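You operate a simulated robot arm through the tools that you are given. There is no shell and no other tool. Be economical: measure what you need, move in short steps, check, and stop when the job is done.

You are at the controls of a simulated robot arm. One attempt, no reset.

## Task
Run the last ink on the three chucked cans, tray them and flush to yellow.
Fine: the button that the display calls for; each can to its own cell of the proof tray; then one press of the yellow-ink button. Set down upright: proof can.

It is judged by the outcome, as a careful person would: the job done as asked, and still so three seconds after it is handed in. It fails if anything else is knocked over, pushed out of place, dropped, spilled or broken.

## Robot
A 7-joint arm with a two-finger parallel gripper on a trunk, on a base that drives. Base frame: it is fixed to the floor where the robot stands at the start and does not move with it; the origin is under the middle of the robot, x ahead of it, y to its left, z up. Readings come in mm, degrees, newtons and seconds.
Its first joint turns from -166.0 to 166.0 degrees. Places, roughly: cell 92 of the proof tray [1000, 600, 900]; cell 94 of the proof tray [1000, 400, 900]; cell 96 of the proof tray [1000, 200, 900]; yellow-ink button [900, 0, 800]. Payload 3.43 kg.
The tool frame sits at the grasp point between the pads (the TCP): z along the fingers, y along the line on which they close. The tips reach 30 mm beyond it. The gripper opens to 94 mm. The fingers are 28 mm wide and 10 mm thick; the gripper's body (50 by 96 mm) begins 55 mm behind the TCP.
Orientation is told as [roll, pitch, yaw] about the base's x, y, z axes, in that order, counted from this pose: with the fingers straight down and closing along the base's y, the tool's x points along the base's -x, its y along +y and its z along -z.

## Interface
- The arm moves only by the tool step_arm. Its argument "motion" is a list of rows, each a list of 3 entries, a list of its own where there are three numbers: the shift along the tool's x, y, z in cm, then the turn, a rotation vector about the tool's x, y, z in degrees, then the finger opening in cm, from 0 to 9.4. In form: [[[dx, dy, dz], [rx, ry, rz], claw], ...]. A call has 1 to 10 rows; each row shifts and turns the commanded pose from where the row before left it, along the tool's axes as they then stand. Each row takes 0.2 s and may step no farther than 50 mm and 8.6 degrees from the row before; otherwise, or with a gripper value out of range, the whole call is refused. Where a pose cannot be reached the arm comes as near as it can. A force on the tool above 40 N (or 10 N above the force at the start of the call, whichever is more), or a blocked arm, ends the call early, and 0.2 s more pass. The fingers move at their own pace (about 45 mm/s each) and stop on an object; they squeeze with about 34 N. The grip force told is the motor's: it shows also when the fingers shut on nothing. Time passes only in rows, and 0.2 s behind the last, so rows that do not move let the fingers close. The reply holds the time, the measured pose of the TCP, the force on the tool along the base axes, the opening and the grip force, in the units named above and with some noise, with the torque about the TCP (base axes, N m) and any sound that the robot's microphone picked up.
- Cameras (640 x 400 px; columns grow to the right, rows downward): "scene" is now at [513.2, 194.7, 1275.9]; the picture's right is [-0.23, -0.97, 0.00], its down [-0.35, 0.08, -0.93] and it looks along [0.91, -0.22, -0.36] (base axes); focal length 214 px, centre (320, 200). "wrist" rides on the gripper at [76, 14, -102] in the tool frame; the picture's right is [-0.18, 0.98, 0.00], its down [-0.75, -0.14, -0.64] and it looks along [-0.63, -0.12, 0.77] (tool axes); focal length 243 px, centre (320, 200). There is no depth. A picture from a camera that has moved, and an enlarged one, comes with that camera's place and axes in the base frame and with its lens.
- grab_frame(camera): a new picture of that camera. The clock stands still meanwhile.
- slide_trunk(by): slides the trunk up (or, below 0, down) by that many mm; the arm and the scene camera ride with it, the base frame stays. It gives what a move gives, with no picture.
- steer(legs): drives the robot by 1 to 6 legs, each [ahead, left, turn to the left] in mm, mm and degrees, along the robot's own axes; the way and the turn of a leg run together, so that a leg with both is an arc; at most 1500 mm and 180 degrees a leg. The arm and the cameras ride along, it lands a little off, and it stops where it bumps. It gives what a move gives.
- pan_tilt(pan, tilt): turns the head with the scene camera to pan (to the left, within 103 degrees either way) and tilt (down, from -29 to 69), counted from straight ahead of the robot. It gives what a move gives.
- enlarge(camera, box): a new picture of the part [left, top, right, bottom] of that camera's present view, enlarged. The clock stands still meanwhile.
- close_job(): hands the job in; it is judged then, once.

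Go step by step. Nothing tells you exact positions but the pictures and the camera data: compare them with the known pose of the tool, close in by small moves and look again before you grip or let go. The budget is 120 turns and 98 pictures, counting those below and the enlarged ones. Unless the task says otherwise, let go and move clear before handing in, and close with one line.

The tools are called after "Call:" by a JSON object that holds its "method" and its "body". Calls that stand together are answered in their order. step_arm: Moves the arm, as the interface text tells. Its arguments: {"type":"object","properties":{"motion":{"type":"array","items":{"type":"array"}}},"required":["motion"]} The other tools are called the same way: slide_trunk (by) slides the trunk up or down; steer (legs) drives the base; pan_tilt (pan, tilt) turns the head that bears the scene camera; grab_frame (camera) takes a picture; enlarge (camera, box) takes an enlarged picture of a part of a camera's view; close_job () hands the job in.

At the start:

```text
clock: 0.0
tcp_pos: [668.1, 196.5, 1199.2]
tcp_rot: [0.0, 0.1, 0.0]
force: [0.0, -0.1, 0.2]
wrist_torque: [-0.04, 0.02, 0.0]
finger_gap: 94.2
grip_force: 0.0
trunk travel left (down, up): [-350.0, 140.0]
robot x, y, heading: [4.9, 4.1, 0.0]
head pan, tilt: [-13.5, 21.3]
```

scene: 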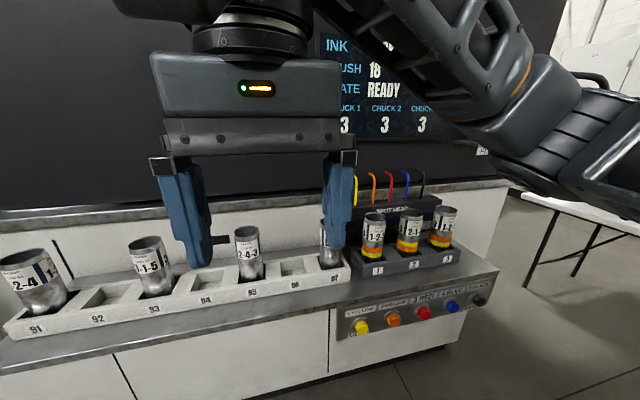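
wrist: 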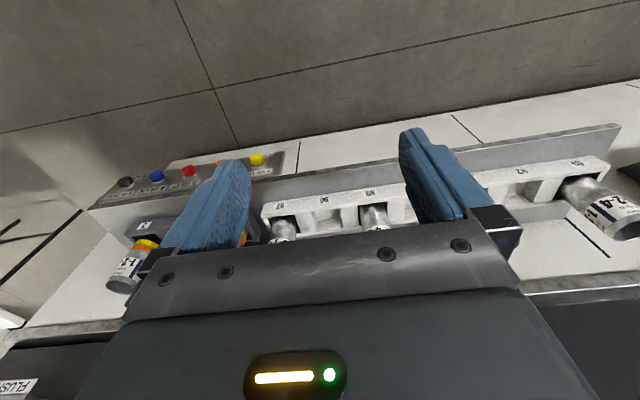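

I see a tray with cells 91–97, three cans in the spot head chucks, a row of ink buttons and a display partly hidden by the arm. I'll look closer at the display, the chucks and the buttons.

Call:
{"method": "enlarge", "body": {"camera": "scene", "box": [310, 20, 510, 145]}}

Call:
{"method": "enlarge", "body": {"camera": "scene", "box": [320, 160, 520, 350]}}

Call:
{"method": "enlarge", "body": {"camera": "scene", "box": [0, 200, 350, 350]}}

```text
3.20 times, centred on (410, 82) of scene
camera zoom: at [513.2, 194.7, 1275.9], right [-0.23, -0.97, 0.0], down [-0.35, 0.08, -0.93], along [0.91, -0.22, -0.36], focal length 686 px, centre (32, 576)
```

zoom: 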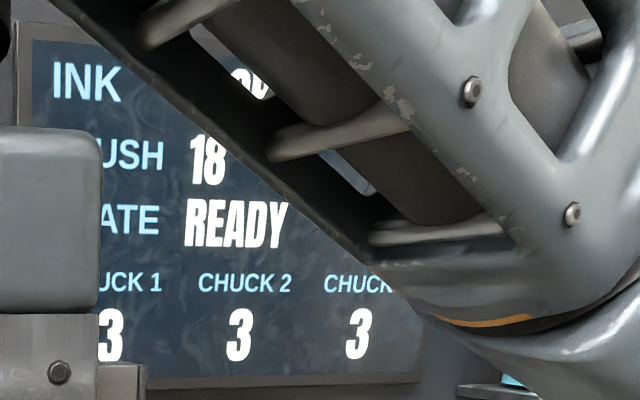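

```text
2.11 times, centred on (420, 255) of scene
camera zoom: at [513.2, 194.7, 1275.9], right [-0.23, -0.97, 0.0], down [-0.35, 0.08, -0.93], along [0.91, -0.22, -0.36], focal length 452 px, centre (110, 84)
```

zoom: 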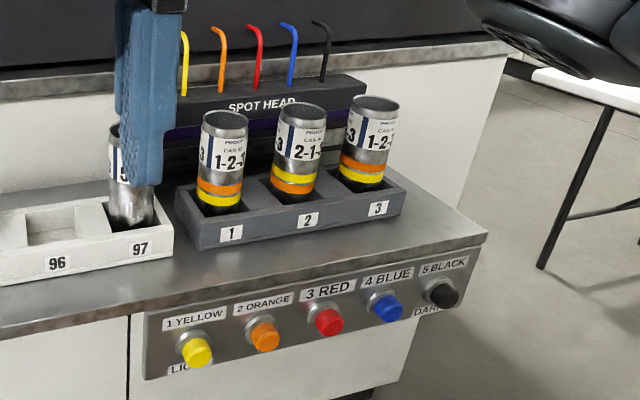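

```text
1.83 times, centred on (175, 275) of scene
camera zoom: at [513.2, 194.7, 1275.9], right [-0.23, -0.97, 0.0], down [-0.35, 0.08, -0.93], along [0.91, -0.22, -0.36], focal length 392 px, centre (585, 63)
```

zoom: 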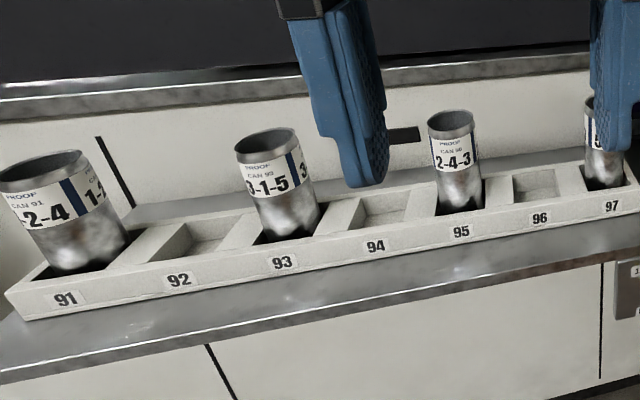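

The last ink seems to be 3 (red) on all three chucks, but the arm hides part of the display. I'll move the arm to the left to clear the view.

Call:
{"method": "step_arm", "body": {"motion": [[[0, 5, 0], [0, 0, 0], 9.4], [[0, 5, 0], [0, 0, 0], 9.4], [[0, 5, 0], [0, 0, 0], 9.4], [[0, 5, 0], [0, 0, 0], 9.4], [[0, 5, 0], [0, 0, 0], 9.4], [[0, 5, 0], [0, 0, 0], 9.4]]}}

Call:
{"method": "grab_frame", "body": {"camera": "scene"}}

```text
clock: 1.4
tcp_pos: [668.9, 496.5, 1199.8]
tcp_rot: [0.0, 0.1, -0.1]
force: [0.3, 0.0, -0.1]
wrist_torque: [0.02, 0.05, 0.01]
finger_gap: 94.0
grip_force: 0.1
trunk travel left (down, up): [-350.0, 140.0]
robot x, y, heading: [1.7, -0.8, -0.2]
head pan, tilt: [-13.5, 21.3]
```

```text
92 pictures are left
camera scene: at [513.6, 193.6, 1275.9], right [-0.23, -0.97, 0.0], down [-0.35, 0.09, -0.93], along [0.91, -0.22, -0.36], focal length 214 px, centre (320, 200)
```

scene: 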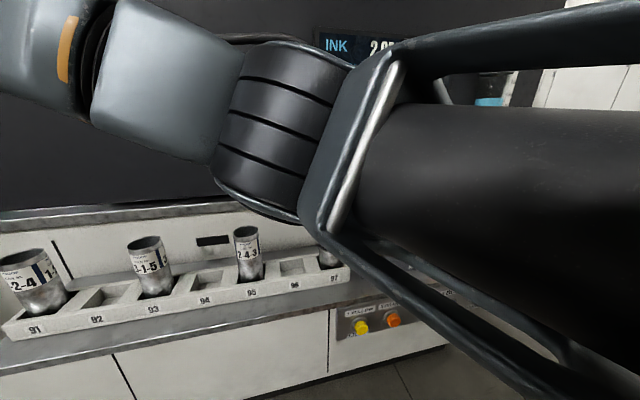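

The upper arm is on the right of the camera, so going right should clear the view. I'll swing to y ≈ -300.

Call:
{"method": "step_arm", "body": {"motion": [[[0, -5, 0], [0, 0, 0], 9.4], [[0, -5, 0], [0, 0, 0], 9.4], [[0, -5, 0], [0, 0, 0], 9.4], [[0, -5, 0], [0, 0, 0], 9.4], [[0, -5, 0], [0, 0, 0], 9.4], [[0, -5, 0], [0, 0, 0], 9.4], [[0, -5, 0], [0, 0, 0], 9.4], [[0, -5, 0], [0, 0, 0], 9.4], [[0, -5, 0], [0, 0, 0], 9.4], [[0, -5, 0], [0, 0, 0], 9.4]]}}

Call:
{"method": "step_arm", "body": {"motion": [[[0, -5, 0], [0, 0, 0], 9.4], [[0, -5, 0], [0, 0, 0], 9.4], [[0, -5, 0], [0, 0, 0], 9.4], [[0, -5, 0], [0, 0, 0], 9.4], [[0, -5, 0], [0, 0, 0], 9.4], [[0, -5, 0], [0, 0, 0], 9.4]]}}

Call:
{"method": "grab_frame", "body": {"camera": "scene"}}

Call:
{"method": "grab_frame", "body": {"camera": "wrist"}}

```text
clock: 3.6
tcp_pos: [666.0, -1.4, 1200.2]
tcp_rot: [0.0, -0.1, 0.1]
force: [0.4, 0.4, -0.5]
wrist_torque: [-0.04, 0.04, 0.02]
finger_gap: 94.1
grip_force: 0.1
trunk travel left (down, up): [-350.0, 140.0]
robot x, y, heading: [-2.9, -1.0, -0.1]
head pan, tilt: [-13.5, 21.3]
```

```text
clock: 5.0
tcp_pos: [667.4, -304.6, 1198.1]
tcp_rot: [0.0, -0.1, 0.1]
force: [-0.5, -0.1, 0.0]
wrist_torque: [-0.02, 0.03, 0.02]
finger_gap: 94.1
grip_force: 0.2
trunk travel left (down, up): [-350.0, 140.0]
robot x, y, heading: [0.2, -1.3, 0.2]
head pan, tilt: [-13.5, 21.3]
```

```text
91 pictures are left
camera scene: at [513.3, 195.2, 1275.8], right [-0.23, -0.97, 0.0], down [-0.35, 0.08, -0.93], along [0.91, -0.22, -0.36], focal length 214 px, centre (320, 200)
```

scene: 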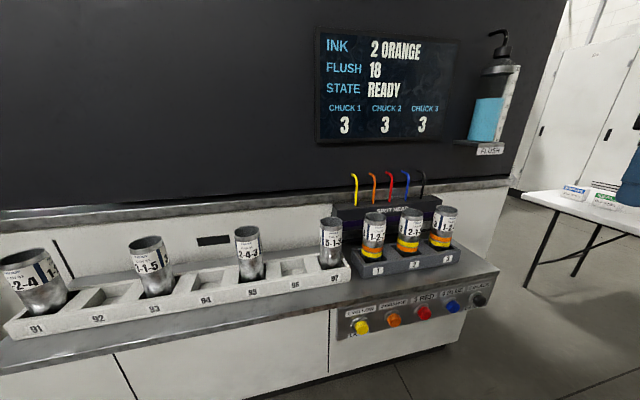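

```text
90 pictures are left
camera wrist: at [591.2, -289.8, 1300.5], right [0.18, 0.98, 0.0], down [0.75, -0.14, 0.64], along [0.63, -0.12, -0.77], focal length 243 px, centre (320, 200)
```

wrist: 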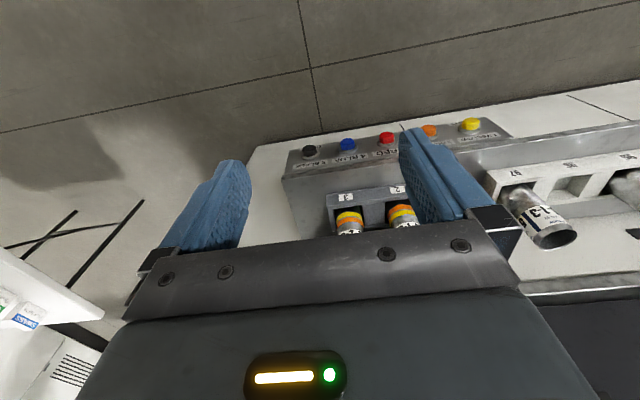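

The display reads ink 2 ORANGE, flush 18, READY, and all chucks call for 3 (red). Next I'll read the can labels and see the buttons' shape.

Call:
{"method": "enlarge", "body": {"camera": "scene", "box": [310, 170, 470, 280]}}

Call:
{"method": "enlarge", "body": {"camera": "scene", "box": [330, 270, 510, 370]}}

Call:
{"method": "enlarge", "body": {"camera": "wrist", "box": [260, 80, 540, 255]}}

Call:
{"method": "enlarge", "body": {"camera": "scene", "box": [310, 20, 510, 160]}}

```text
3.64 times, centred on (390, 225) of scene
camera zoom: at [513.3, 195.2, 1275.8], right [-0.23, -0.97, 0.0], down [-0.35, 0.08, -0.93], along [0.91, -0.22, -0.36], focal length 780 px, centre (66, 109)
```

zoom: 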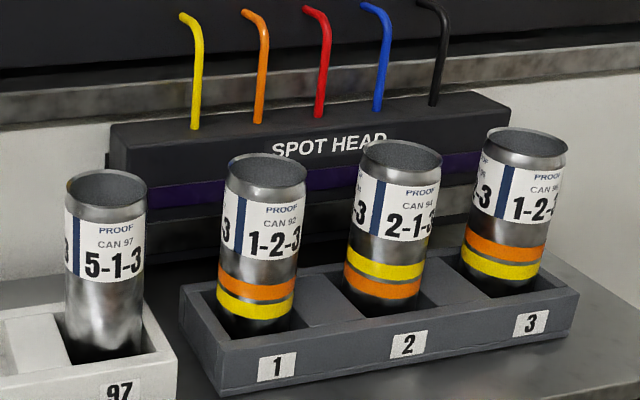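

```text
3.56 times, centred on (420, 320) of scene
camera zoom: at [513.3, 195.2, 1275.8], right [-0.23, -0.97, 0.0], down [-0.35, 0.08, -0.93], along [0.91, -0.22, -0.36], focal length 763 px, centre (-36, -227)
```

zoom: 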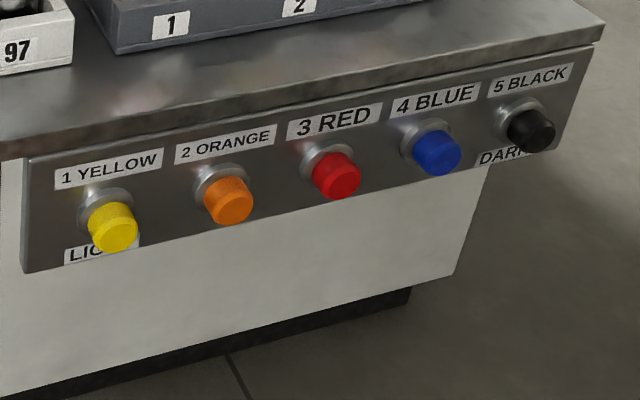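

```text
2.29 times, centred on (400, 168) of wrist
camera zoom: at [591.2, -289.8, 1300.5], right [0.18, 0.98, 0.0], down [0.75, -0.14, 0.64], along [0.63, -0.12, -0.77], focal length 555 px, centre (137, 274)
```

zoom: 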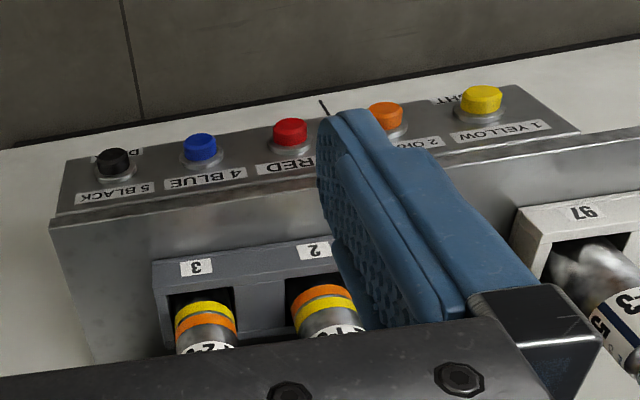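

```text
2.86 times, centred on (410, 90) of scene
camera zoom: at [513.3, 195.2, 1275.8], right [-0.23, -0.97, 0.0], down [-0.35, 0.08, -0.93], along [0.91, -0.22, -0.36], focal length 613 px, centre (63, 514)
```

zoom: 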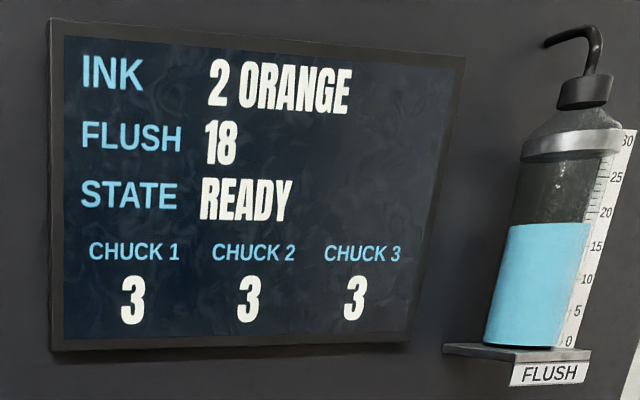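

Can 92 sits in chuck 1, 94 in chuck 2 and 96 in chuck 3. I take the red button to be near [860, -182, 787], facing -x. I'll close the fingers, come down in front of it and tilt the fingers 45° forward.

Call:
{"method": "step_arm", "body": {"motion": [[[0, 4, 2], [0, -7.5, 0], 0], [[0, 4, 2], [0, -7.5, 0], 0], [[0, 4.2, 2], [0, -7.5, 0], 0], [[0, 0, 3], [0, -7.5, 0], 0], [[0, 0, 0], [0, -7.5, 0], 0], [[0, 0, 0], [0, -7.5, 0], 0]]}}

```text
clock: 6.4
tcp_pos: [685.8, -182.7, 1113.4]
tcp_rot: [0.0, -45.1, 0.0]
force: [-0.3, 0.4, 0.0]
wrist_torque: [0.01, 0.01, 0.0]
finger_gap: 0.1
grip_force: 26.7
trunk travel left (down, up): [-350.0, 140.0]
robot x, y, heading: [-1.8, 0.1, 0.0]
head pan, tilt: [-13.5, 21.3]
```

Tilted as planned. I'll lower in front of the red button with about 55 mm to spare and look.

Call:
{"method": "step_arm", "body": {"motion": [[[2.0, 0, 3.5], [0, 0, 0], 0], [[2.0, 0, 3.5], [0, 0, 0], 0], [[2.0, 0, 3.5], [0, 0, 0], 0], [[2.0, 0, 3.5], [0, 0, 0], 0], [[2.0, 0, 3.5], [0, 0, 0], 0], [[2.0, 0, 3.5], [0, 0, 0], 0], [[2.0, 0, 3.5], [0, 0, 0], 0], [[2.0, 0, 3.5], [0, 0, 0], 0]]}}

Call:
{"method": "grab_frame", "body": {"camera": "wrist"}}

Call:
{"method": "grab_frame", "body": {"camera": "scene"}}

```text
clock: 8.2
tcp_pos: [773.2, -181.1, 802.2]
tcp_rot: [0.0, -45.0, 0.2]
force: [-0.7, -0.6, 0.1]
wrist_torque: [-0.05, 0.02, -0.06]
finger_gap: 0.1
grip_force: 33.1
trunk travel left (down, up): [-350.0, 140.0]
robot x, y, heading: [0.1, 3.2, -0.3]
head pan, tilt: [-13.5, 21.3]
```

```text
85 pictures are left
camera wrist: at [646.0, -166.1, 819.7], right [0.13, 0.98, 0.13], down [0.08, -0.14, 0.99], along [0.99, -0.12, -0.1], focal length 243 px, centre (320, 200)
```

wrist: 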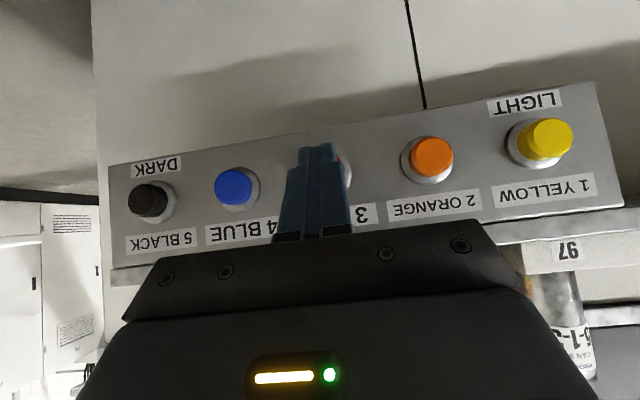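

```text
84 pictures are left
camera scene: at [513.0, 194.7, 1276.0], right [-0.23, -0.97, 0.0], down [-0.35, 0.08, -0.93], along [0.91, -0.22, -0.36], focal length 214 px, centre (320, 200)
```

scene: 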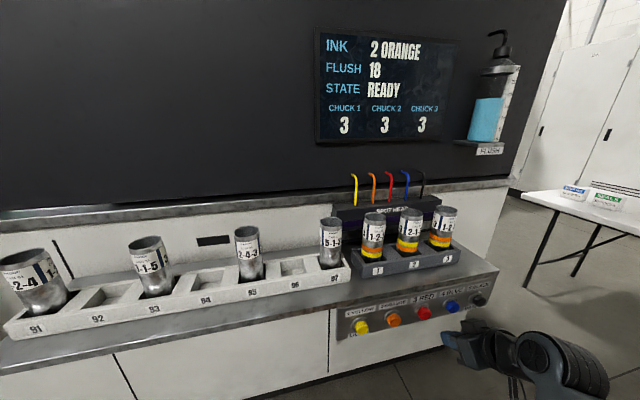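

The red button is at about [865, -181, 775], behind the fingertips. I'll lower about 14 mm and advance to just short of it.

Call:
{"method": "step_arm", "body": {"motion": [[[1.0, 0, 1.0], [0, 0, 0], 0], [[-1.4, 0, 1.4], [0, 0, 0], 0], [[-1.4, 0, 1.4], [0, 0, 0], 0], [[0, 0, 0], [0, 0, 0], 0]]}}

Call:
{"method": "enlarge", "body": {"camera": "scene", "box": [330, 270, 510, 370]}}

```text
clock: 9.2
tcp_pos: [811.9, -182.0, 787.5]
tcp_rot: [0.0, -45.0, 0.0]
force: [-0.2, -0.8, 0.8]
wrist_torque: [0.01, 0.0, 0.0]
finger_gap: 0.0
grip_force: 32.6
trunk travel left (down, up): [-350.0, 140.0]
robot x, y, heading: [1.1, 0.5, -0.0]
head pan, tilt: [-13.5, 21.3]
```

```text
3.56 times, centred on (420, 320) of scene
camera zoom: at [513.1, 194.7, 1275.9], right [-0.23, -0.97, 0.0], down [-0.35, 0.08, -0.93], along [0.91, -0.22, -0.36], focal length 763 px, centre (-36, -227)
```

zoom: 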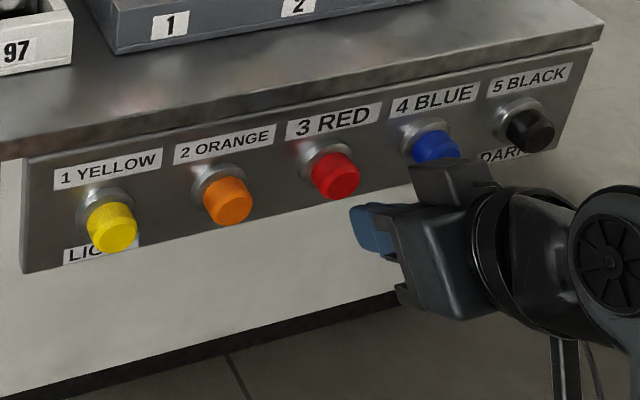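

The tip is converging on the red cap. I'll advance in small steps to contact.

Call:
{"method": "step_arm", "body": {"motion": [[[-0.5, 0, 0.5], [0, 0, 0], 0], [[-0.4, 0, 0.4], [0, 0, 0], 0], [[-0.2, 0, 0.2], [0, 0, 0], 0], [[-0.2, 0, 0.2], [0, 0, 0], 0]]}}

Call:
{"method": "enlarge", "body": {"camera": "scene", "box": [330, 270, 510, 370]}}

```text
clock: 10.2
tcp_pos: [829.6, -182.0, 787.5]
tcp_rot: [0.0, -45.0, 0.1]
force: [-2.2, 0.4, 0.4]
wrist_torque: [0.04, -0.02, 0.01]
finger_gap: 0.1
grip_force: 33.6
trunk travel left (down, up): [-350.0, 140.0]
robot x, y, heading: [-0.9, -1.1, -0.1]
head pan, tilt: [-13.5, 21.3]
```

```text
3.56 times, centred on (420, 320) of scene
camera zoom: at [513.1, 194.7, 1275.9], right [-0.23, -0.97, 0.0], down [-0.35, 0.08, -0.93], along [0.91, -0.22, -0.36], focal length 763 px, centre (-36, -227)
```

zoom: 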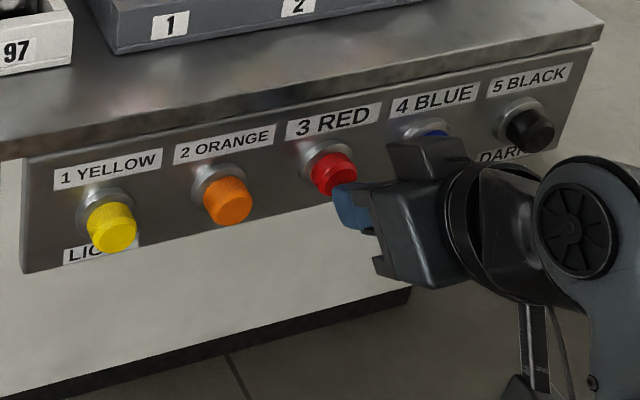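

Contact has just been made (2 N), and the cap seems to have moved a little. I'll press on in 2 mm steps.

Call:
{"method": "step_arm", "body": {"motion": [[[-0.15, 0, 0.15], [0, 0, 0], 0], [[-0.15, 0, 0.15], [0, 0, 0], 0]]}}

Call:
{"method": "enlarge", "body": {"camera": "scene", "box": [310, 20, 510, 160]}}

```text
clock: 10.8
tcp_pos: [833.2, -182.4, 786.3]
tcp_rot: [-0.1, -45.0, -0.1]
force: [-2.7, -1.5, 0.1]
wrist_torque: [-0.04, 0.0, 0.03]
finger_gap: 0.0
grip_force: 33.3
trunk travel left (down, up): [-350.0, 140.0]
robot x, y, heading: [-0.4, 0.5, 0.3]
head pan, tilt: [-13.5, 21.3]
```

```text
2.86 times, centred on (410, 90) of scene
camera zoom: at [513.1, 194.6, 1275.9], right [-0.23, -0.97, 0.0], down [-0.35, 0.08, -0.93], along [0.91, -0.22, -0.36], focal length 613 px, centre (63, 514)
```

zoom: 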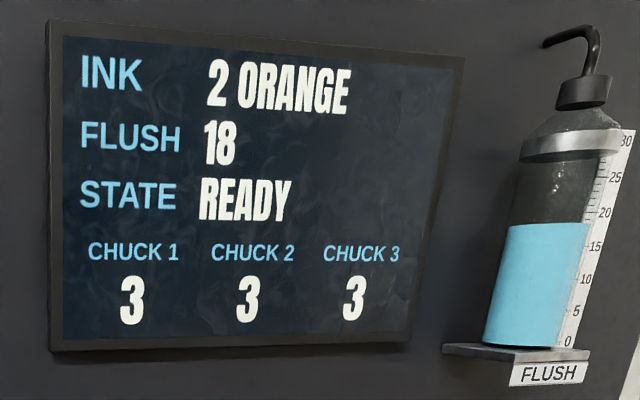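

No change yet, so I'll keep pressing gently.

Call:
{"method": "step_arm", "body": {"motion": [[[-0.15, 0, 0.15], [0, 0, 0], 0], [[-0.15, 0, 0.15], [0, 0, 0], 0]]}}

Call:
{"method": "grab_frame", "body": {"camera": "scene"}}

```text
clock: 11.4
tcp_pos: [836.3, -182.6, 787.1]
tcp_rot: [0.1, -44.8, -0.1]
force: [-3.1, 0.5, -1.1]
wrist_torque: [0.01, 0.06, 0.04]
finger_gap: 0.2
grip_force: 32.8
trunk travel left (down, up): [-350.0, 140.0]
robot x, y, heading: [-0.8, 3.7, -0.0]
head pan, tilt: [-13.5, 21.3]
heard: click
```

```text
80 pictures are left
camera scene: at [513.1, 194.7, 1275.9], right [-0.23, -0.97, 0.0], down [-0.35, 0.08, -0.93], along [0.91, -0.22, -0.36], focal length 214 px, centre (320, 200)
```

scene: 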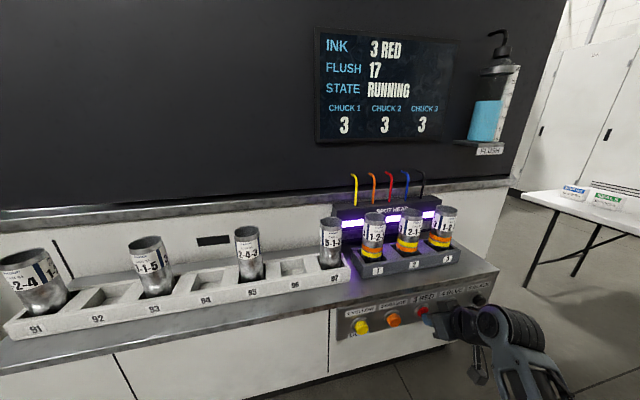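

Click: ink is 3 RED, flush 17, state RUNNING. I'll back straight off, raise and return the tool to pointing down while it runs.

Call:
{"method": "step_arm", "body": {"motion": [[[2.5, 0, -2.5], [0, 0, 0], 0], [[2.5, 0, -2.5], [0, 0, 0], 0], [[2.5, 0, -2.5], [0, 0, 0], 0], [[-2.8, 0, -2.8], [0, 0, 0], 0], [[-2.8, 0, -2.8], [0, 0, 0], 0], [[-2.8, 0, -2.8], [0, 0, 0], 0], [[-2.8, 0, -2.8], [0, 0, 0], 0], [[-2.8, 0, -2.8], [0, 0, 0], 0], [[-2.8, 0, -2.8], [0, 0, 0], 0], [[-2.8, 0, -2.8], [0, 0, 0], 0]]}}

Call:
{"method": "step_arm", "body": {"motion": [[[-2.8, 0, -2.8], [0, 7.5, 0], 9.4], [[0, 0, -3], [0, 7.5, 0], 9.4], [[0, 0, 0], [0, 7.5, 0], 9.4], [[0, 0, 0], [0, 7.5, 0], 9.4], [[0, 0, 0], [0, 7.5, 0], 9.4], [[0, 0, 0], [0, 7.5, 0], 9.4]]}}

Call:
{"method": "grab_frame", "body": {"camera": "scene"}}

```text
clock: 13.6
tcp_pos: [729.7, -180.2, 1063.2]
tcp_rot: [0.2, -45.0, -0.1]
force: [-1.9, -4.7, 0.2]
wrist_torque: [0.28, -0.14, 0.19]
finger_gap: 0.1
grip_force: 33.5
trunk travel left (down, up): [-350.0, 140.0]
robot x, y, heading: [-3.8, 2.1, -0.2]
head pan, tilt: [-13.5, 21.3]
```

```text
clock: 15.0
tcp_pos: [713.9, -181.2, 1126.7]
tcp_rot: [0.0, 0.1, 0.0]
force: [-0.2, 0.4, 0.2]
wrist_torque: [0.01, -0.01, -0.01]
finger_gap: 93.8
grip_force: 0.1
trunk travel left (down, up): [-350.0, 140.0]
robot x, y, heading: [-2.2, 1.5, -0.1]
head pan, tilt: [-13.5, 21.3]
```

```text
79 pictures are left
camera scene: at [513.1, 194.5, 1275.9], right [-0.23, -0.97, 0.0], down [-0.35, 0.08, -0.93], along [0.91, -0.22, -0.36], focal length 214 px, centre (320, 200)
```

scene: 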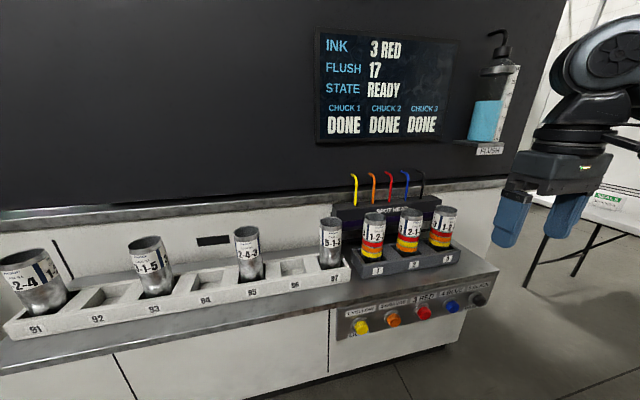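

All three show DONE and carry red bands. Now I'll locate the cans in the chucks and the tray cells.

Call:
{"method": "enlarge", "body": {"camera": "scene", "box": [310, 170, 470, 290]}}

Call:
{"method": "enlarge", "body": {"camera": "scene", "box": [0, 210, 360, 350]}}

Call:
{"method": "grab_frame", "body": {"camera": "wrist"}}

```text
3.33 times, centred on (390, 230) of scene
camera zoom: at [513.1, 194.5, 1275.9], right [-0.23, -0.97, 0.0], down [-0.35, 0.08, -0.93], along [0.91, -0.22, -0.36], focal length 715 px, centre (87, 100)
```

zoom: 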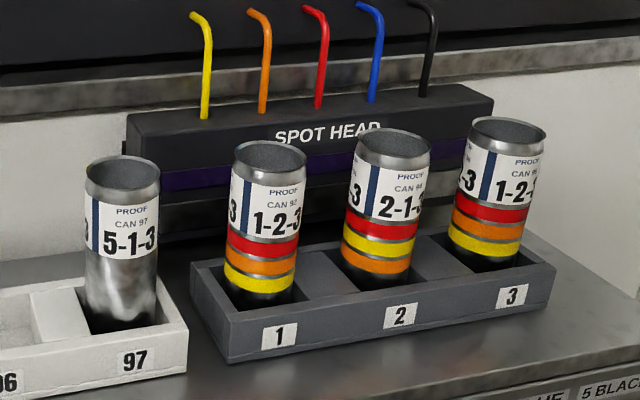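

```text
1.78 times, centred on (180, 280) of scene
camera zoom: at [513.1, 194.5, 1275.9], right [-0.23, -0.97, 0.0], down [-0.35, 0.08, -0.93], along [0.91, -0.22, -0.36], focal length 381 px, centre (569, 58)
```

zoom: 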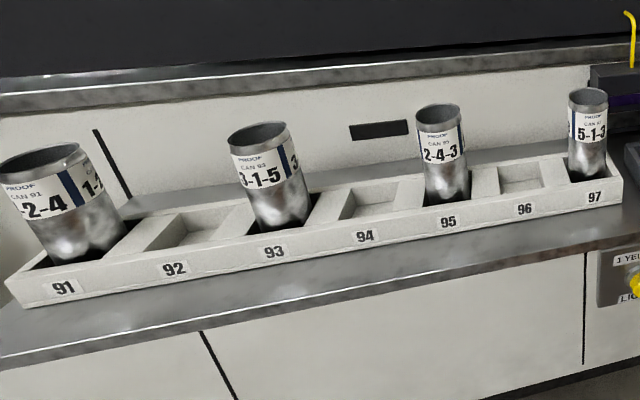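

```text
76 pictures are left
camera wrist: at [637.2, -166.1, 1229.8], right [0.19, 0.98, 0.0], down [0.75, -0.14, 0.64], along [0.63, -0.12, -0.77], focal length 243 px, centre (320, 200)
```

wrist: 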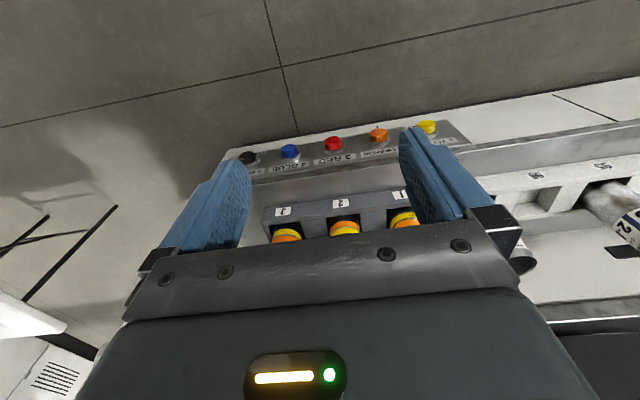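

I estimate the can tops at about x 975, z 1030, with chucks 110 mm apart. I'll position the wrist camera to triangulate the chucks.

Call:
{"method": "step_arm", "body": {"motion": [[[-3.8, 0, -4], [0, 0, 0], 9.4], [[-3.8, 0, -4], [0, 0, 0], 9.4], [[0, 0, 0], [0, 0, 0], 9.4]]}}

Call:
{"method": "grab_frame", "body": {"camera": "wrist"}}

```text
refused: row 1 steps farther than a row can; nothing moved
```

```text
75 pictures are left
camera wrist: at [637.2, -166.1, 1229.8], right [0.19, 0.98, 0.0], down [0.75, -0.14, 0.64], along [0.63, -0.12, -0.77], focal length 243 px, centre (320, 200)
```

wrist: 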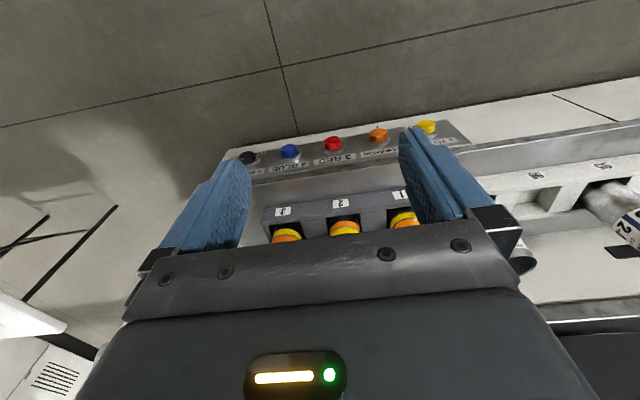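

Call:
{"method": "step_arm", "body": {"motion": [[[-2.5, 0, -3], [0, 0, 0], 9.4], [[-2.5, 0, -3], [0, 0, 0], 9.4], [[-2.5, 0, -3], [0, 0, 0], 9.4], [[0, 0, 0], [0, 0, 0], 9.4]]}}

Call:
{"method": "grab_frame", "body": {"camera": "wrist"}}

```text
clock: 16.0
tcp_pos: [788.9, -181.4, 1218.9]
tcp_rot: [0.1, 0.0, 0.0]
force: [0.4, -1.0, 0.1]
wrist_torque: [0.03, 0.0, 0.02]
finger_gap: 93.9
grip_force: 0.0
trunk travel left (down, up): [-350.0, 140.0]
robot x, y, heading: [0.1, -0.4, 0.1]
head pan, tilt: [-13.5, 21.3]
```

```text
74 pictures are left
camera wrist: at [713.1, -166.8, 1321.7], right [0.18, 0.98, 0.0], down [0.75, -0.14, 0.64], along [0.63, -0.12, -0.77], focal length 243 px, centre (320, 200)
```

wrist: 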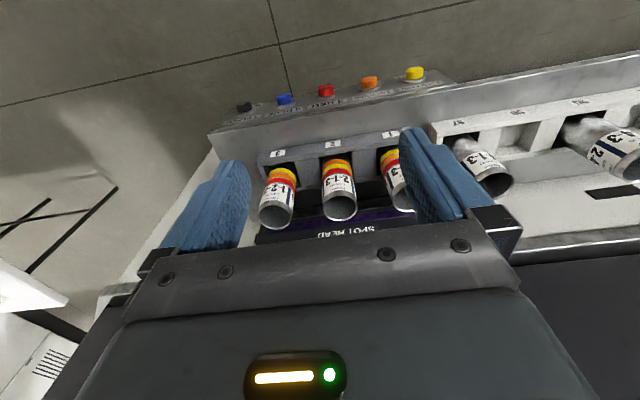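

Call:
{"method": "enlarge", "body": {"camera": "wrist", "box": [240, 110, 400, 230]}}

Call:
{"method": "enlarge", "body": {"camera": "wrist", "box": [440, 80, 640, 230]}}

```text
3.33 times, centred on (320, 170) of wrist
camera zoom: at [713.1, -166.8, 1321.7], right [0.18, 0.98, 0.0], down [0.75, -0.14, 0.64], along [0.63, -0.12, -0.77], focal length 809 px, centre (320, 300)
```

zoom: 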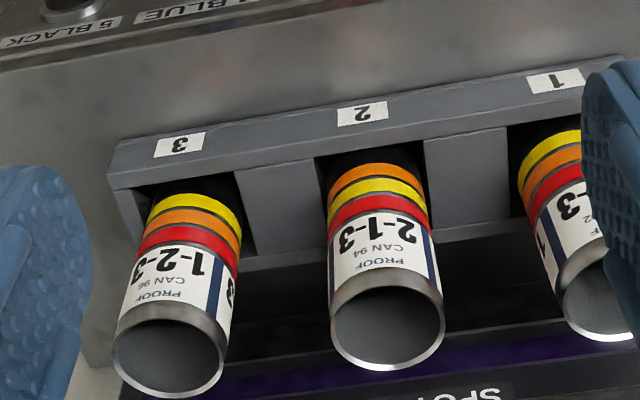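

```text
2.67 times, centred on (540, 155) of wrist
camera zoom: at [713.1, -166.8, 1321.7], right [0.18, 0.98, 0.0], down [0.75, -0.14, 0.64], along [0.63, -0.12, -0.77], focal length 647 px, centre (-267, 320)
```

zoom: 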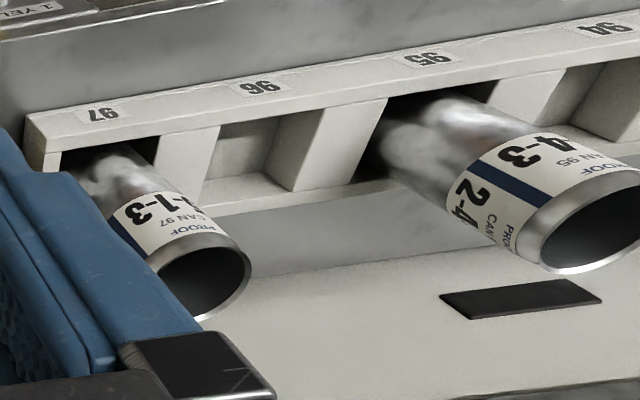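

Can tops lie at z ≈ 1029 and x ≈ 975, at y ≈ -70, -182 and -292. Empty cells 92, 94 and 96 are near y 563, 358 and 155. To reach everything from one stand I'll drive 100 mm ahead and 140 mm left.

Call:
{"method": "steer", "body": {"legs": [[100, 140, 0]]}}

Call:
{"method": "pan_tilt", "body": {"pan": -10, "tilt": 28}}

Call:
{"method": "grab_frame", "body": {"camera": "scene"}}

Call:
{"method": "grab_frame", "body": {"camera": "wrist"}}

```text
clock: 17.5
tcp_pos: [888.6, -44.9, 1218.9]
tcp_rot: [0.0, 0.0, -0.1]
force: [-0.2, 0.4, 0.8]
wrist_torque: [0.0, 0.01, -0.01]
finger_gap: 94.3
grip_force: 0.0
trunk travel left (down, up): [-350.0, 140.0]
robot x, y, heading: [101.5, 143.2, 0.0]
head pan, tilt: [-13.5, 21.3]
```

```text
clock: 18.1
tcp_pos: [888.9, -43.2, 1218.1]
tcp_rot: [0.0, 0.0, -0.1]
force: [0.0, -0.6, -0.3]
wrist_torque: [0.01, -0.02, 0.0]
finger_gap: 94.2
grip_force: 0.1
trunk travel left (down, up): [-350.0, 140.0]
robot x, y, heading: [101.7, 142.5, -0.3]
head pan, tilt: [-10.0, 28.0]
```

```text
71 pictures are left
camera scene: at [613.8, 338.7, 1265.2], right [-0.18, -0.98, 0.0], down [-0.46, 0.08, -0.88], along [0.87, -0.16, -0.47], focal length 214 px, centre (320, 200)
```

scene: 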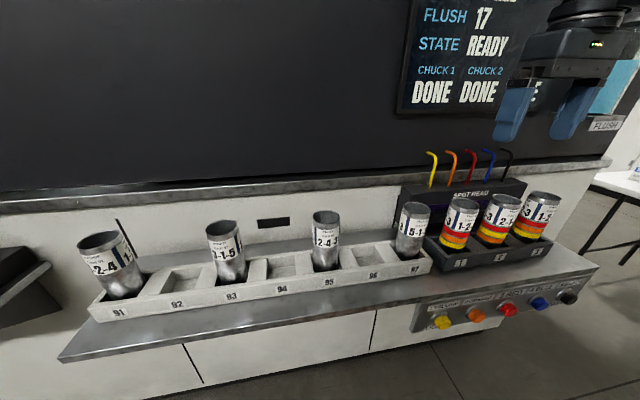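

```text
70 pictures are left
camera wrist: at [813.0, -29.1, 1321.4], right [0.19, 0.98, 0.0], down [0.75, -0.14, 0.64], along [0.63, -0.12, -0.77], focal length 243 px, centre (320, 200)
```

wrist: 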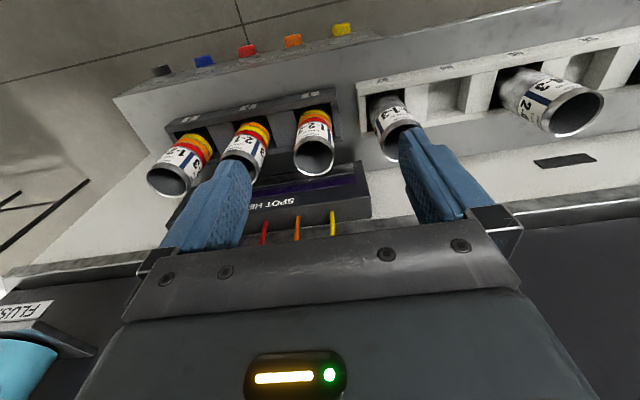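

The chuck 1 can reads at about [973, -69, 1029], with the spouts behind it. I'll tilt the tool 25° back from the spouts and hover above that can.

Call:
{"method": "step_arm", "body": {"motion": [[[0, 0, 0], [0, -8.33, 0], 9.4], [[0, 0, 0], [0, -8.33, 0], 9.4], [[0, 0, 0], [0, -8.34, 0], 9.4], [[-0.78, -0.62, 3.35], [0, 0, 0], 9.4], [[-0.78, -0.62, 3.35], [0, 0, 0], 9.4], [[-0.78, -0.62, 3.35], [0, 0, 0], 9.4], [[-0.78, -0.62, 3.0], [0, 0, 0], 9.4], [[0, 0, 0], [0, 0, 0], 9.4]]}}

Call:
{"method": "grab_frame", "body": {"camera": "wrist"}}

Call:
{"method": "enlarge", "body": {"camera": "scene", "box": [380, 100, 580, 270]}}

```text
clock: 19.9
tcp_pos: [973.5, -70.6, 1113.5]
tcp_rot: [0.1, -25.0, -0.1]
force: [-0.4, -0.1, 0.3]
wrist_torque: [0.01, -0.02, 0.02]
finger_gap: 94.1
grip_force: 0.0
trunk travel left (down, up): [-350.0, 140.0]
robot x, y, heading: [102.1, 140.8, -0.2]
head pan, tilt: [-10.0, 28.0]
```

```text
69 pictures are left
camera wrist: at [860.8, -54.7, 1173.5], right [0.17, 0.98, 0.08], down [0.41, -0.14, 0.9], along [0.9, -0.12, -0.43], focal length 243 px, centre (320, 200)
```

wrist: 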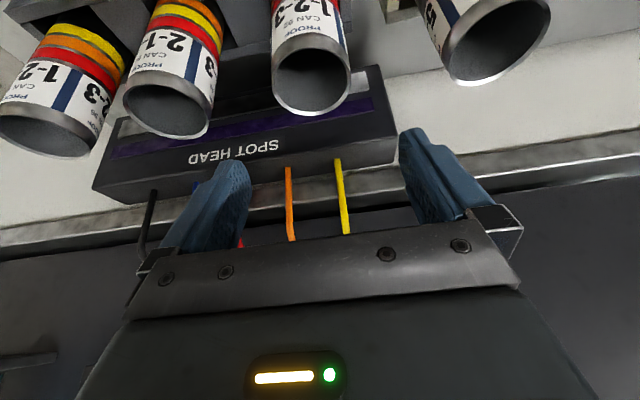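

```text
2.35 times, centred on (480, 185) of scene
camera zoom: at [613.7, 338.8, 1265.2], right [-0.18, -0.98, 0.0], down [-0.46, 0.08, -0.88], along [0.87, -0.16, -0.47], focal length 505 px, centre (-56, 235)
```

zoom: 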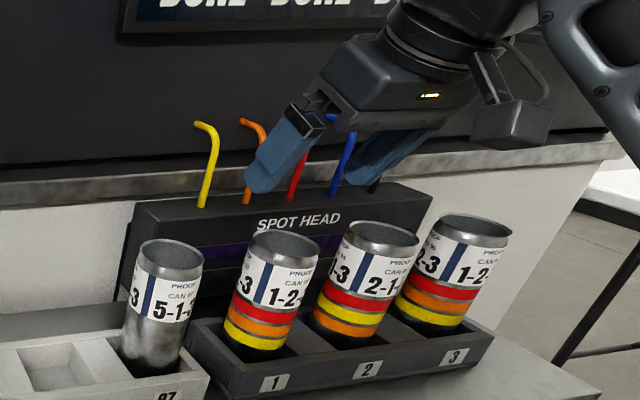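

Alignment looks right: the can rim is at about [973, -68, 1025]. I'll descend 70 mm and check.

Call:
{"method": "step_arm", "body": {"motion": [[[0.97, 0.15, 2.09], [0, 0, 0], 9.4], [[0.97, 0, 2.09], [0, 0, 0], 9.4], [[0.97, 0, 2.09], [0, 0, 0], 9.4], [[0, 0, 0], [0, 0, 0], 9.4]]}}

Call:
{"method": "grab_frame", "body": {"camera": "wrist"}}

Call:
{"method": "enlarge", "body": {"camera": "scene", "box": [380, 100, 580, 270]}}

```text
clock: 20.9
tcp_pos: [973.4, -68.8, 1042.8]
tcp_rot: [-0.1, -25.1, -0.3]
force: [-0.7, -0.2, -0.3]
wrist_torque: [0.0, 0.01, -0.02]
finger_gap: 94.0
grip_force: 0.0
trunk travel left (down, up): [-350.0, 140.0]
robot x, y, heading: [100.1, 138.0, -0.0]
head pan, tilt: [-10.0, 28.0]
```

```text
67 pictures are left
camera wrist: at [860.7, -53.3, 1102.8], right [0.17, 0.98, 0.08], down [0.41, -0.14, 0.9], along [0.9, -0.12, -0.43], focal length 243 px, centre (320, 200)
```

wrist: 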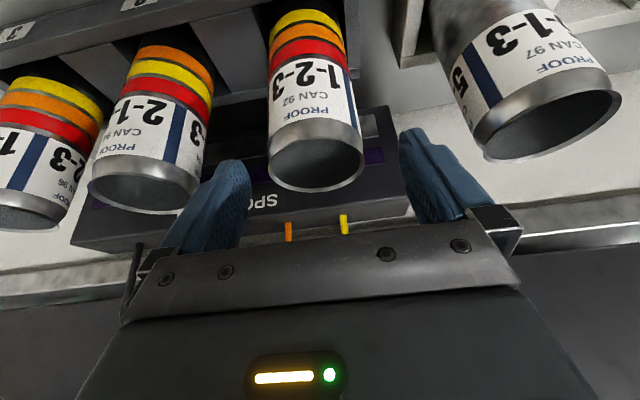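

```text
2.35 times, centred on (480, 185) of scene
camera zoom: at [613.8, 338.7, 1265.2], right [-0.18, -0.98, 0.0], down [-0.46, 0.08, -0.88], along [0.87, -0.16, -0.47], focal length 505 px, centre (-56, 235)
```

zoom: 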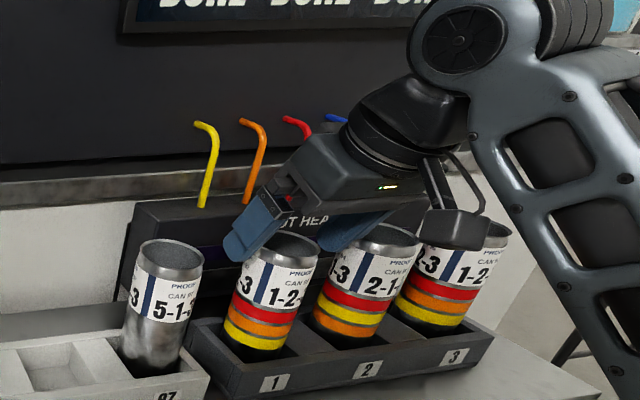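

The rim sits centred between the fingers, at about [976, -69, 1021]. I'll descend to grip height and close.

Call:
{"method": "step_arm", "body": {"motion": [[[0.7, 0, 2.2], [0, 0, 0], 9.4], [[0.99, 0, 2.13], [0, 0, 0], 9.4], [[0, 0, 0], [0, 0, 9.4], 9.4]]}}

```text
refused: row 3 steps farther than a row can; nothing moved
```

Call:
{"method": "step_arm", "body": {"motion": [[[0.7, 0, 2.2], [0, 0, 0], 9.4], [[0.99, 0, 2.13], [0, 0, 0], 9.4], [[0, 0, 0], [0, 0, 0], 9.4]]}}

Call:
{"method": "grab_frame", "body": {"camera": "wrist"}}

```text
clock: 21.8
tcp_pos: [974.8, -69.1, 995.7]
tcp_rot: [0.0, -25.0, -0.2]
force: [-0.1, 0.3, -0.5]
wrist_torque: [0.02, -0.01, -0.02]
finger_gap: 94.1
grip_force: 0.0
trunk travel left (down, up): [-350.0, 140.0]
robot x, y, heading: [99.6, 140.4, 0.0]
head pan, tilt: [-10.0, 28.0]
```

```text
65 pictures are left
camera wrist: at [863.7, -52.6, 1056.9], right [0.17, 0.98, 0.08], down [0.41, -0.14, 0.9], along [0.9, -0.12, -0.43], focal length 243 px, centre (320, 200)
```

wrist: 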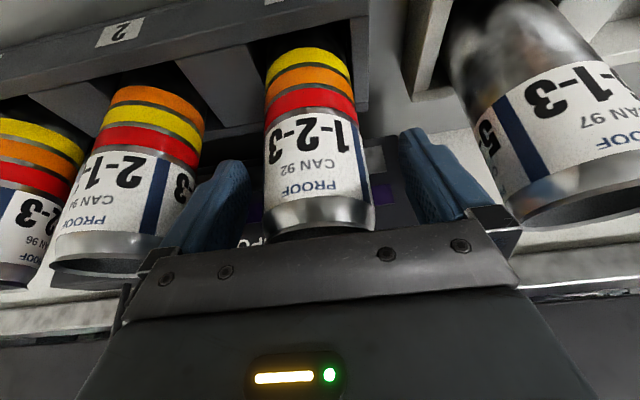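

Centred. Closing on the can.

Call:
{"method": "step_arm", "body": {"motion": [[[0, 0, 0], [0, 0, 0], 7.0], [[0, 0, 0], [0, 0, 0], 4], [[0, 0, 0], [0, 0, 0], 4], [[0, 0, 0], [0, 0, 0], 4]]}}

```text
clock: 22.8
tcp_pos: [975.9, -67.7, 996.8]
tcp_rot: [0.0, -25.0, -0.3]
force: [0.3, 0.2, 0.0]
wrist_torque: [0.0, -0.01, 0.0]
finger_gap: 58.8
grip_force: 33.8
trunk travel left (down, up): [-350.0, 140.0]
robot x, y, heading: [99.6, 140.4, -0.0]
head pan, tilt: [-10.0, 28.0]
```

Gripped (58.8 mm, 34 N). Lifting straight up, slowly at first.

Call:
{"method": "step_arm", "body": {"motion": [[[-0.63, 0, -1.36], [0, 0, 0], 4], [[-0.85, 0, -1.81], [0, 0, 0], 4], [[-1.06, 0, -2.27], [0, 0, 0], 4], [[-1.06, 0, -2.27], [0, 0, 0], 4], [[-1.06, 0, -2.27], [0, 0, 0], 4], [[-1.06, 0, -2.27], [0, 0, 0], 4], [[-1.06, 0, -2.27], [0, 0, 0], 4], [[-1.06, 0, -2.27], [0, 0, 0], 4], [[0, 0, 0], [0, 0, 0], 4]]}}

Call:
{"method": "grab_frame", "body": {"camera": "scene"}}

Call:
{"method": "grab_frame", "body": {"camera": "wrist"}}

```text
clock: 24.8
tcp_pos: [977.1, -68.6, 1184.6]
tcp_rot: [0.0, -25.0, -0.1]
force: [-0.6, 0.1, 0.9]
wrist_torque: [0.0, 0.01, 0.01]
finger_gap: 58.5
grip_force: 33.7
trunk travel left (down, up): [-350.0, 140.0]
robot x, y, heading: [97.9, 137.9, -0.0]
head pan, tilt: [-10.0, 28.0]
```

```text
64 pictures are left
camera scene: at [613.8, 338.8, 1265.2], right [-0.18, -0.98, 0.0], down [-0.46, 0.08, -0.88], along [0.87, -0.16, -0.47], focal length 214 px, centre (320, 200)
```

scene: 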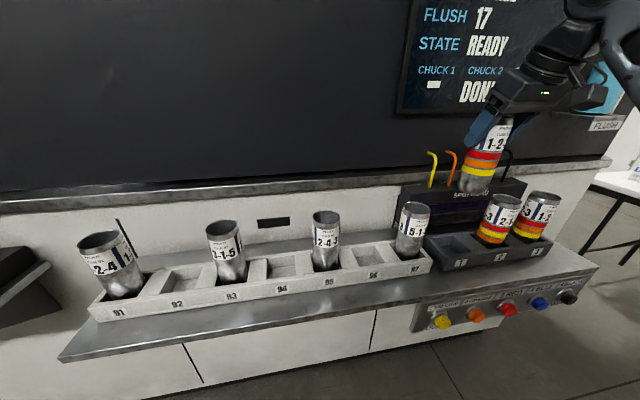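

```text
63 pictures are left
camera wrist: at [863.5, -53.0, 1245.5], right [0.17, 0.98, 0.08], down [0.41, -0.14, 0.9], along [0.9, -0.12, -0.43], focal length 243 px, centre (320, 200)
```

wrist: 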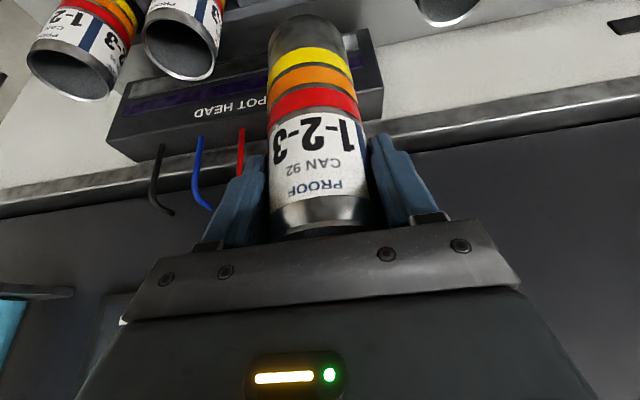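

Can 92 is held upright and clear. I'll pull back 90 mm toward the robot, then sweep left toward cell 92.

Call:
{"method": "step_arm", "body": {"motion": [[[2.7, 0, -1.27], [0, 0, 0], 4], [[2.7, 0, -1.27], [0, 0, 0], 4], [[2.7, 0, -1.27], [0, 0, 0], 4], [[0, 4.5, 0], [0, 0, 0], 4], [[0, 4.5, 0], [0, 0, 0], 4], [[0, 4.5, 0], [0, 0, 0], 4], [[0, 4.5, 0], [0, 0, 0], 4], [[0, 4.5, 0], [0, 0, 0], 4], [[0, 4.5, 0], [0, 0, 0], 4], [[0, 4.5, 0], [0, 0, 0], 4]]}}

Call:
{"method": "step_arm", "body": {"motion": [[[0, 4.5, 0], [0, 0, 0], 4], [[0, 4.5, 0], [0, 0, 0], 4], [[0, 4.5, 0], [0, 0, 0], 4], [[0, 4.5, 0], [0, 0, 0], 4], [[0, 4.5, 0], [0, 0, 0], 4], [[0, 4.5, 0], [0, 0, 0], 4], [[0, 4.5, 0], [0, 0, 0], 4], [[0, 0, 0], [0, 0, 0], 4]]}}

Call:
{"method": "grab_frame", "body": {"camera": "scene"}}

Call:
{"method": "grab_frame", "body": {"camera": "wrist"}}

```text
clock: 26.9
tcp_pos: [886.2, 245.1, 1184.2]
tcp_rot: [0.1, -25.1, -0.3]
force: [0.2, -0.3, 0.6]
wrist_torque: [0.03, -0.05, 0.02]
finger_gap: 58.6
grip_force: 34.1
trunk travel left (down, up): [-350.0, 140.0]
robot x, y, heading: [103.6, 140.6, 0.1]
head pan, tilt: [-10.0, 28.0]
```

```text
clock: 28.8
tcp_pos: [886.8, 564.6, 1181.7]
tcp_rot: [0.0, -25.0, -0.1]
force: [0.0, -0.3, -0.5]
wrist_torque: [0.0, -0.05, 0.04]
finger_gap: 58.1
grip_force: 34.1
trunk travel left (down, up): [-350.0, 140.0]
robot x, y, heading: [100.3, 143.9, -0.1]
head pan, tilt: [-10.0, 28.0]
```

```text
62 pictures are left
camera scene: at [613.7, 339.0, 1265.2], right [-0.18, -0.98, 0.0], down [-0.46, 0.08, -0.88], along [0.87, -0.16, -0.47], focal length 214 px, centre (320, 200)
```

scene: 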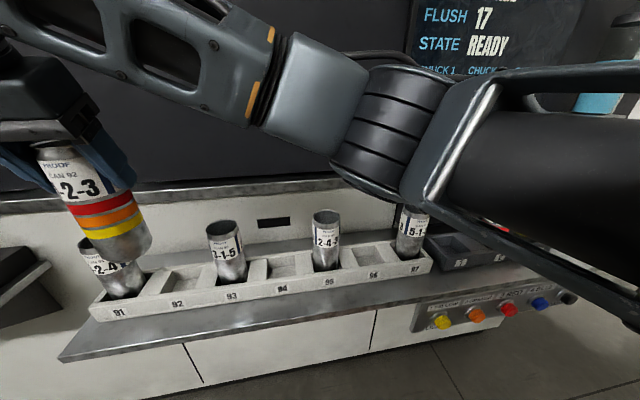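

```text
61 pictures are left
camera wrist: at [774.9, 579.1, 1242.6], right [0.17, 0.98, 0.08], down [0.41, -0.14, 0.9], along [0.9, -0.12, -0.43], focal length 243 px, centre (320, 200)
```

wrist: 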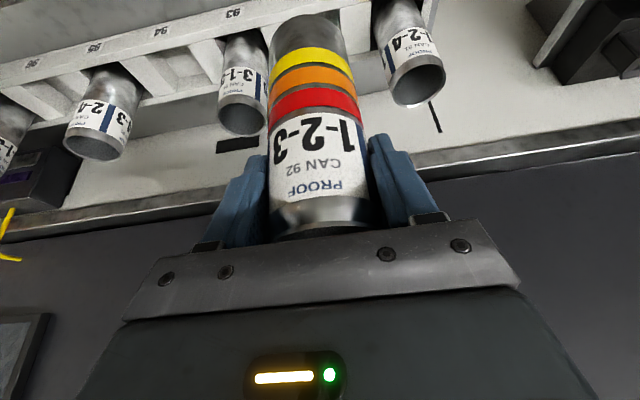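

Cell 92 should be midway between cans 91 and 93. I'll measure the cell more finely.

Call:
{"method": "enlarge", "body": {"camera": "scene", "box": [70, 210, 290, 330]}}

Call:
{"method": "enlarge", "body": {"camera": "wrist", "box": [200, 0, 460, 150]}}

```text
2.91 times, centred on (180, 270) of scene
camera zoom: at [613.7, 339.0, 1265.2], right [-0.18, -0.98, 0.0], down [-0.46, 0.08, -0.88], along [0.87, -0.16, -0.47], focal length 624 px, centre (727, -4)
```

zoom: 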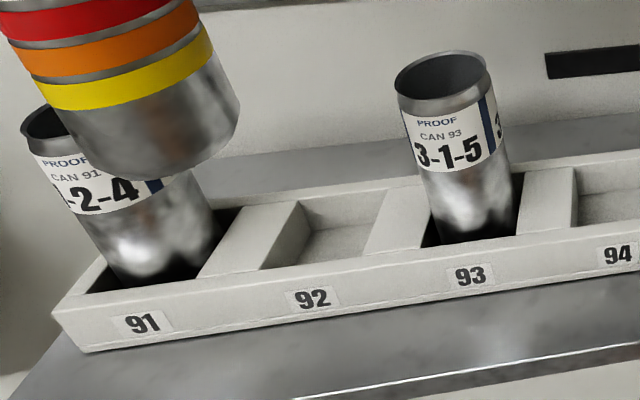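

```text
2.46 times, centred on (330, 75) of wrist
camera zoom: at [774.9, 579.1, 1242.6], right [0.17, 0.98, 0.08], down [0.41, -0.14, 0.9], along [0.9, -0.12, -0.43], focal length 597 px, centre (295, 508)
```

zoom: 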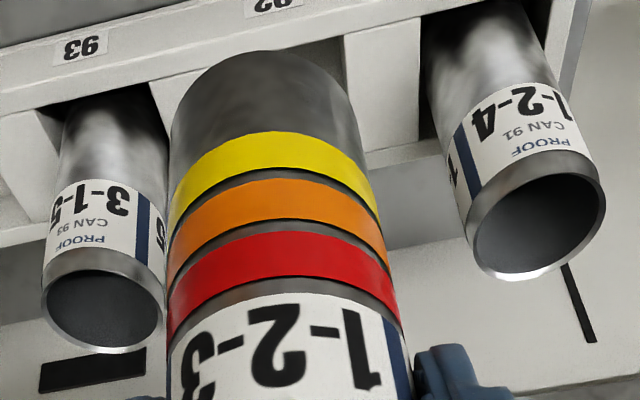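

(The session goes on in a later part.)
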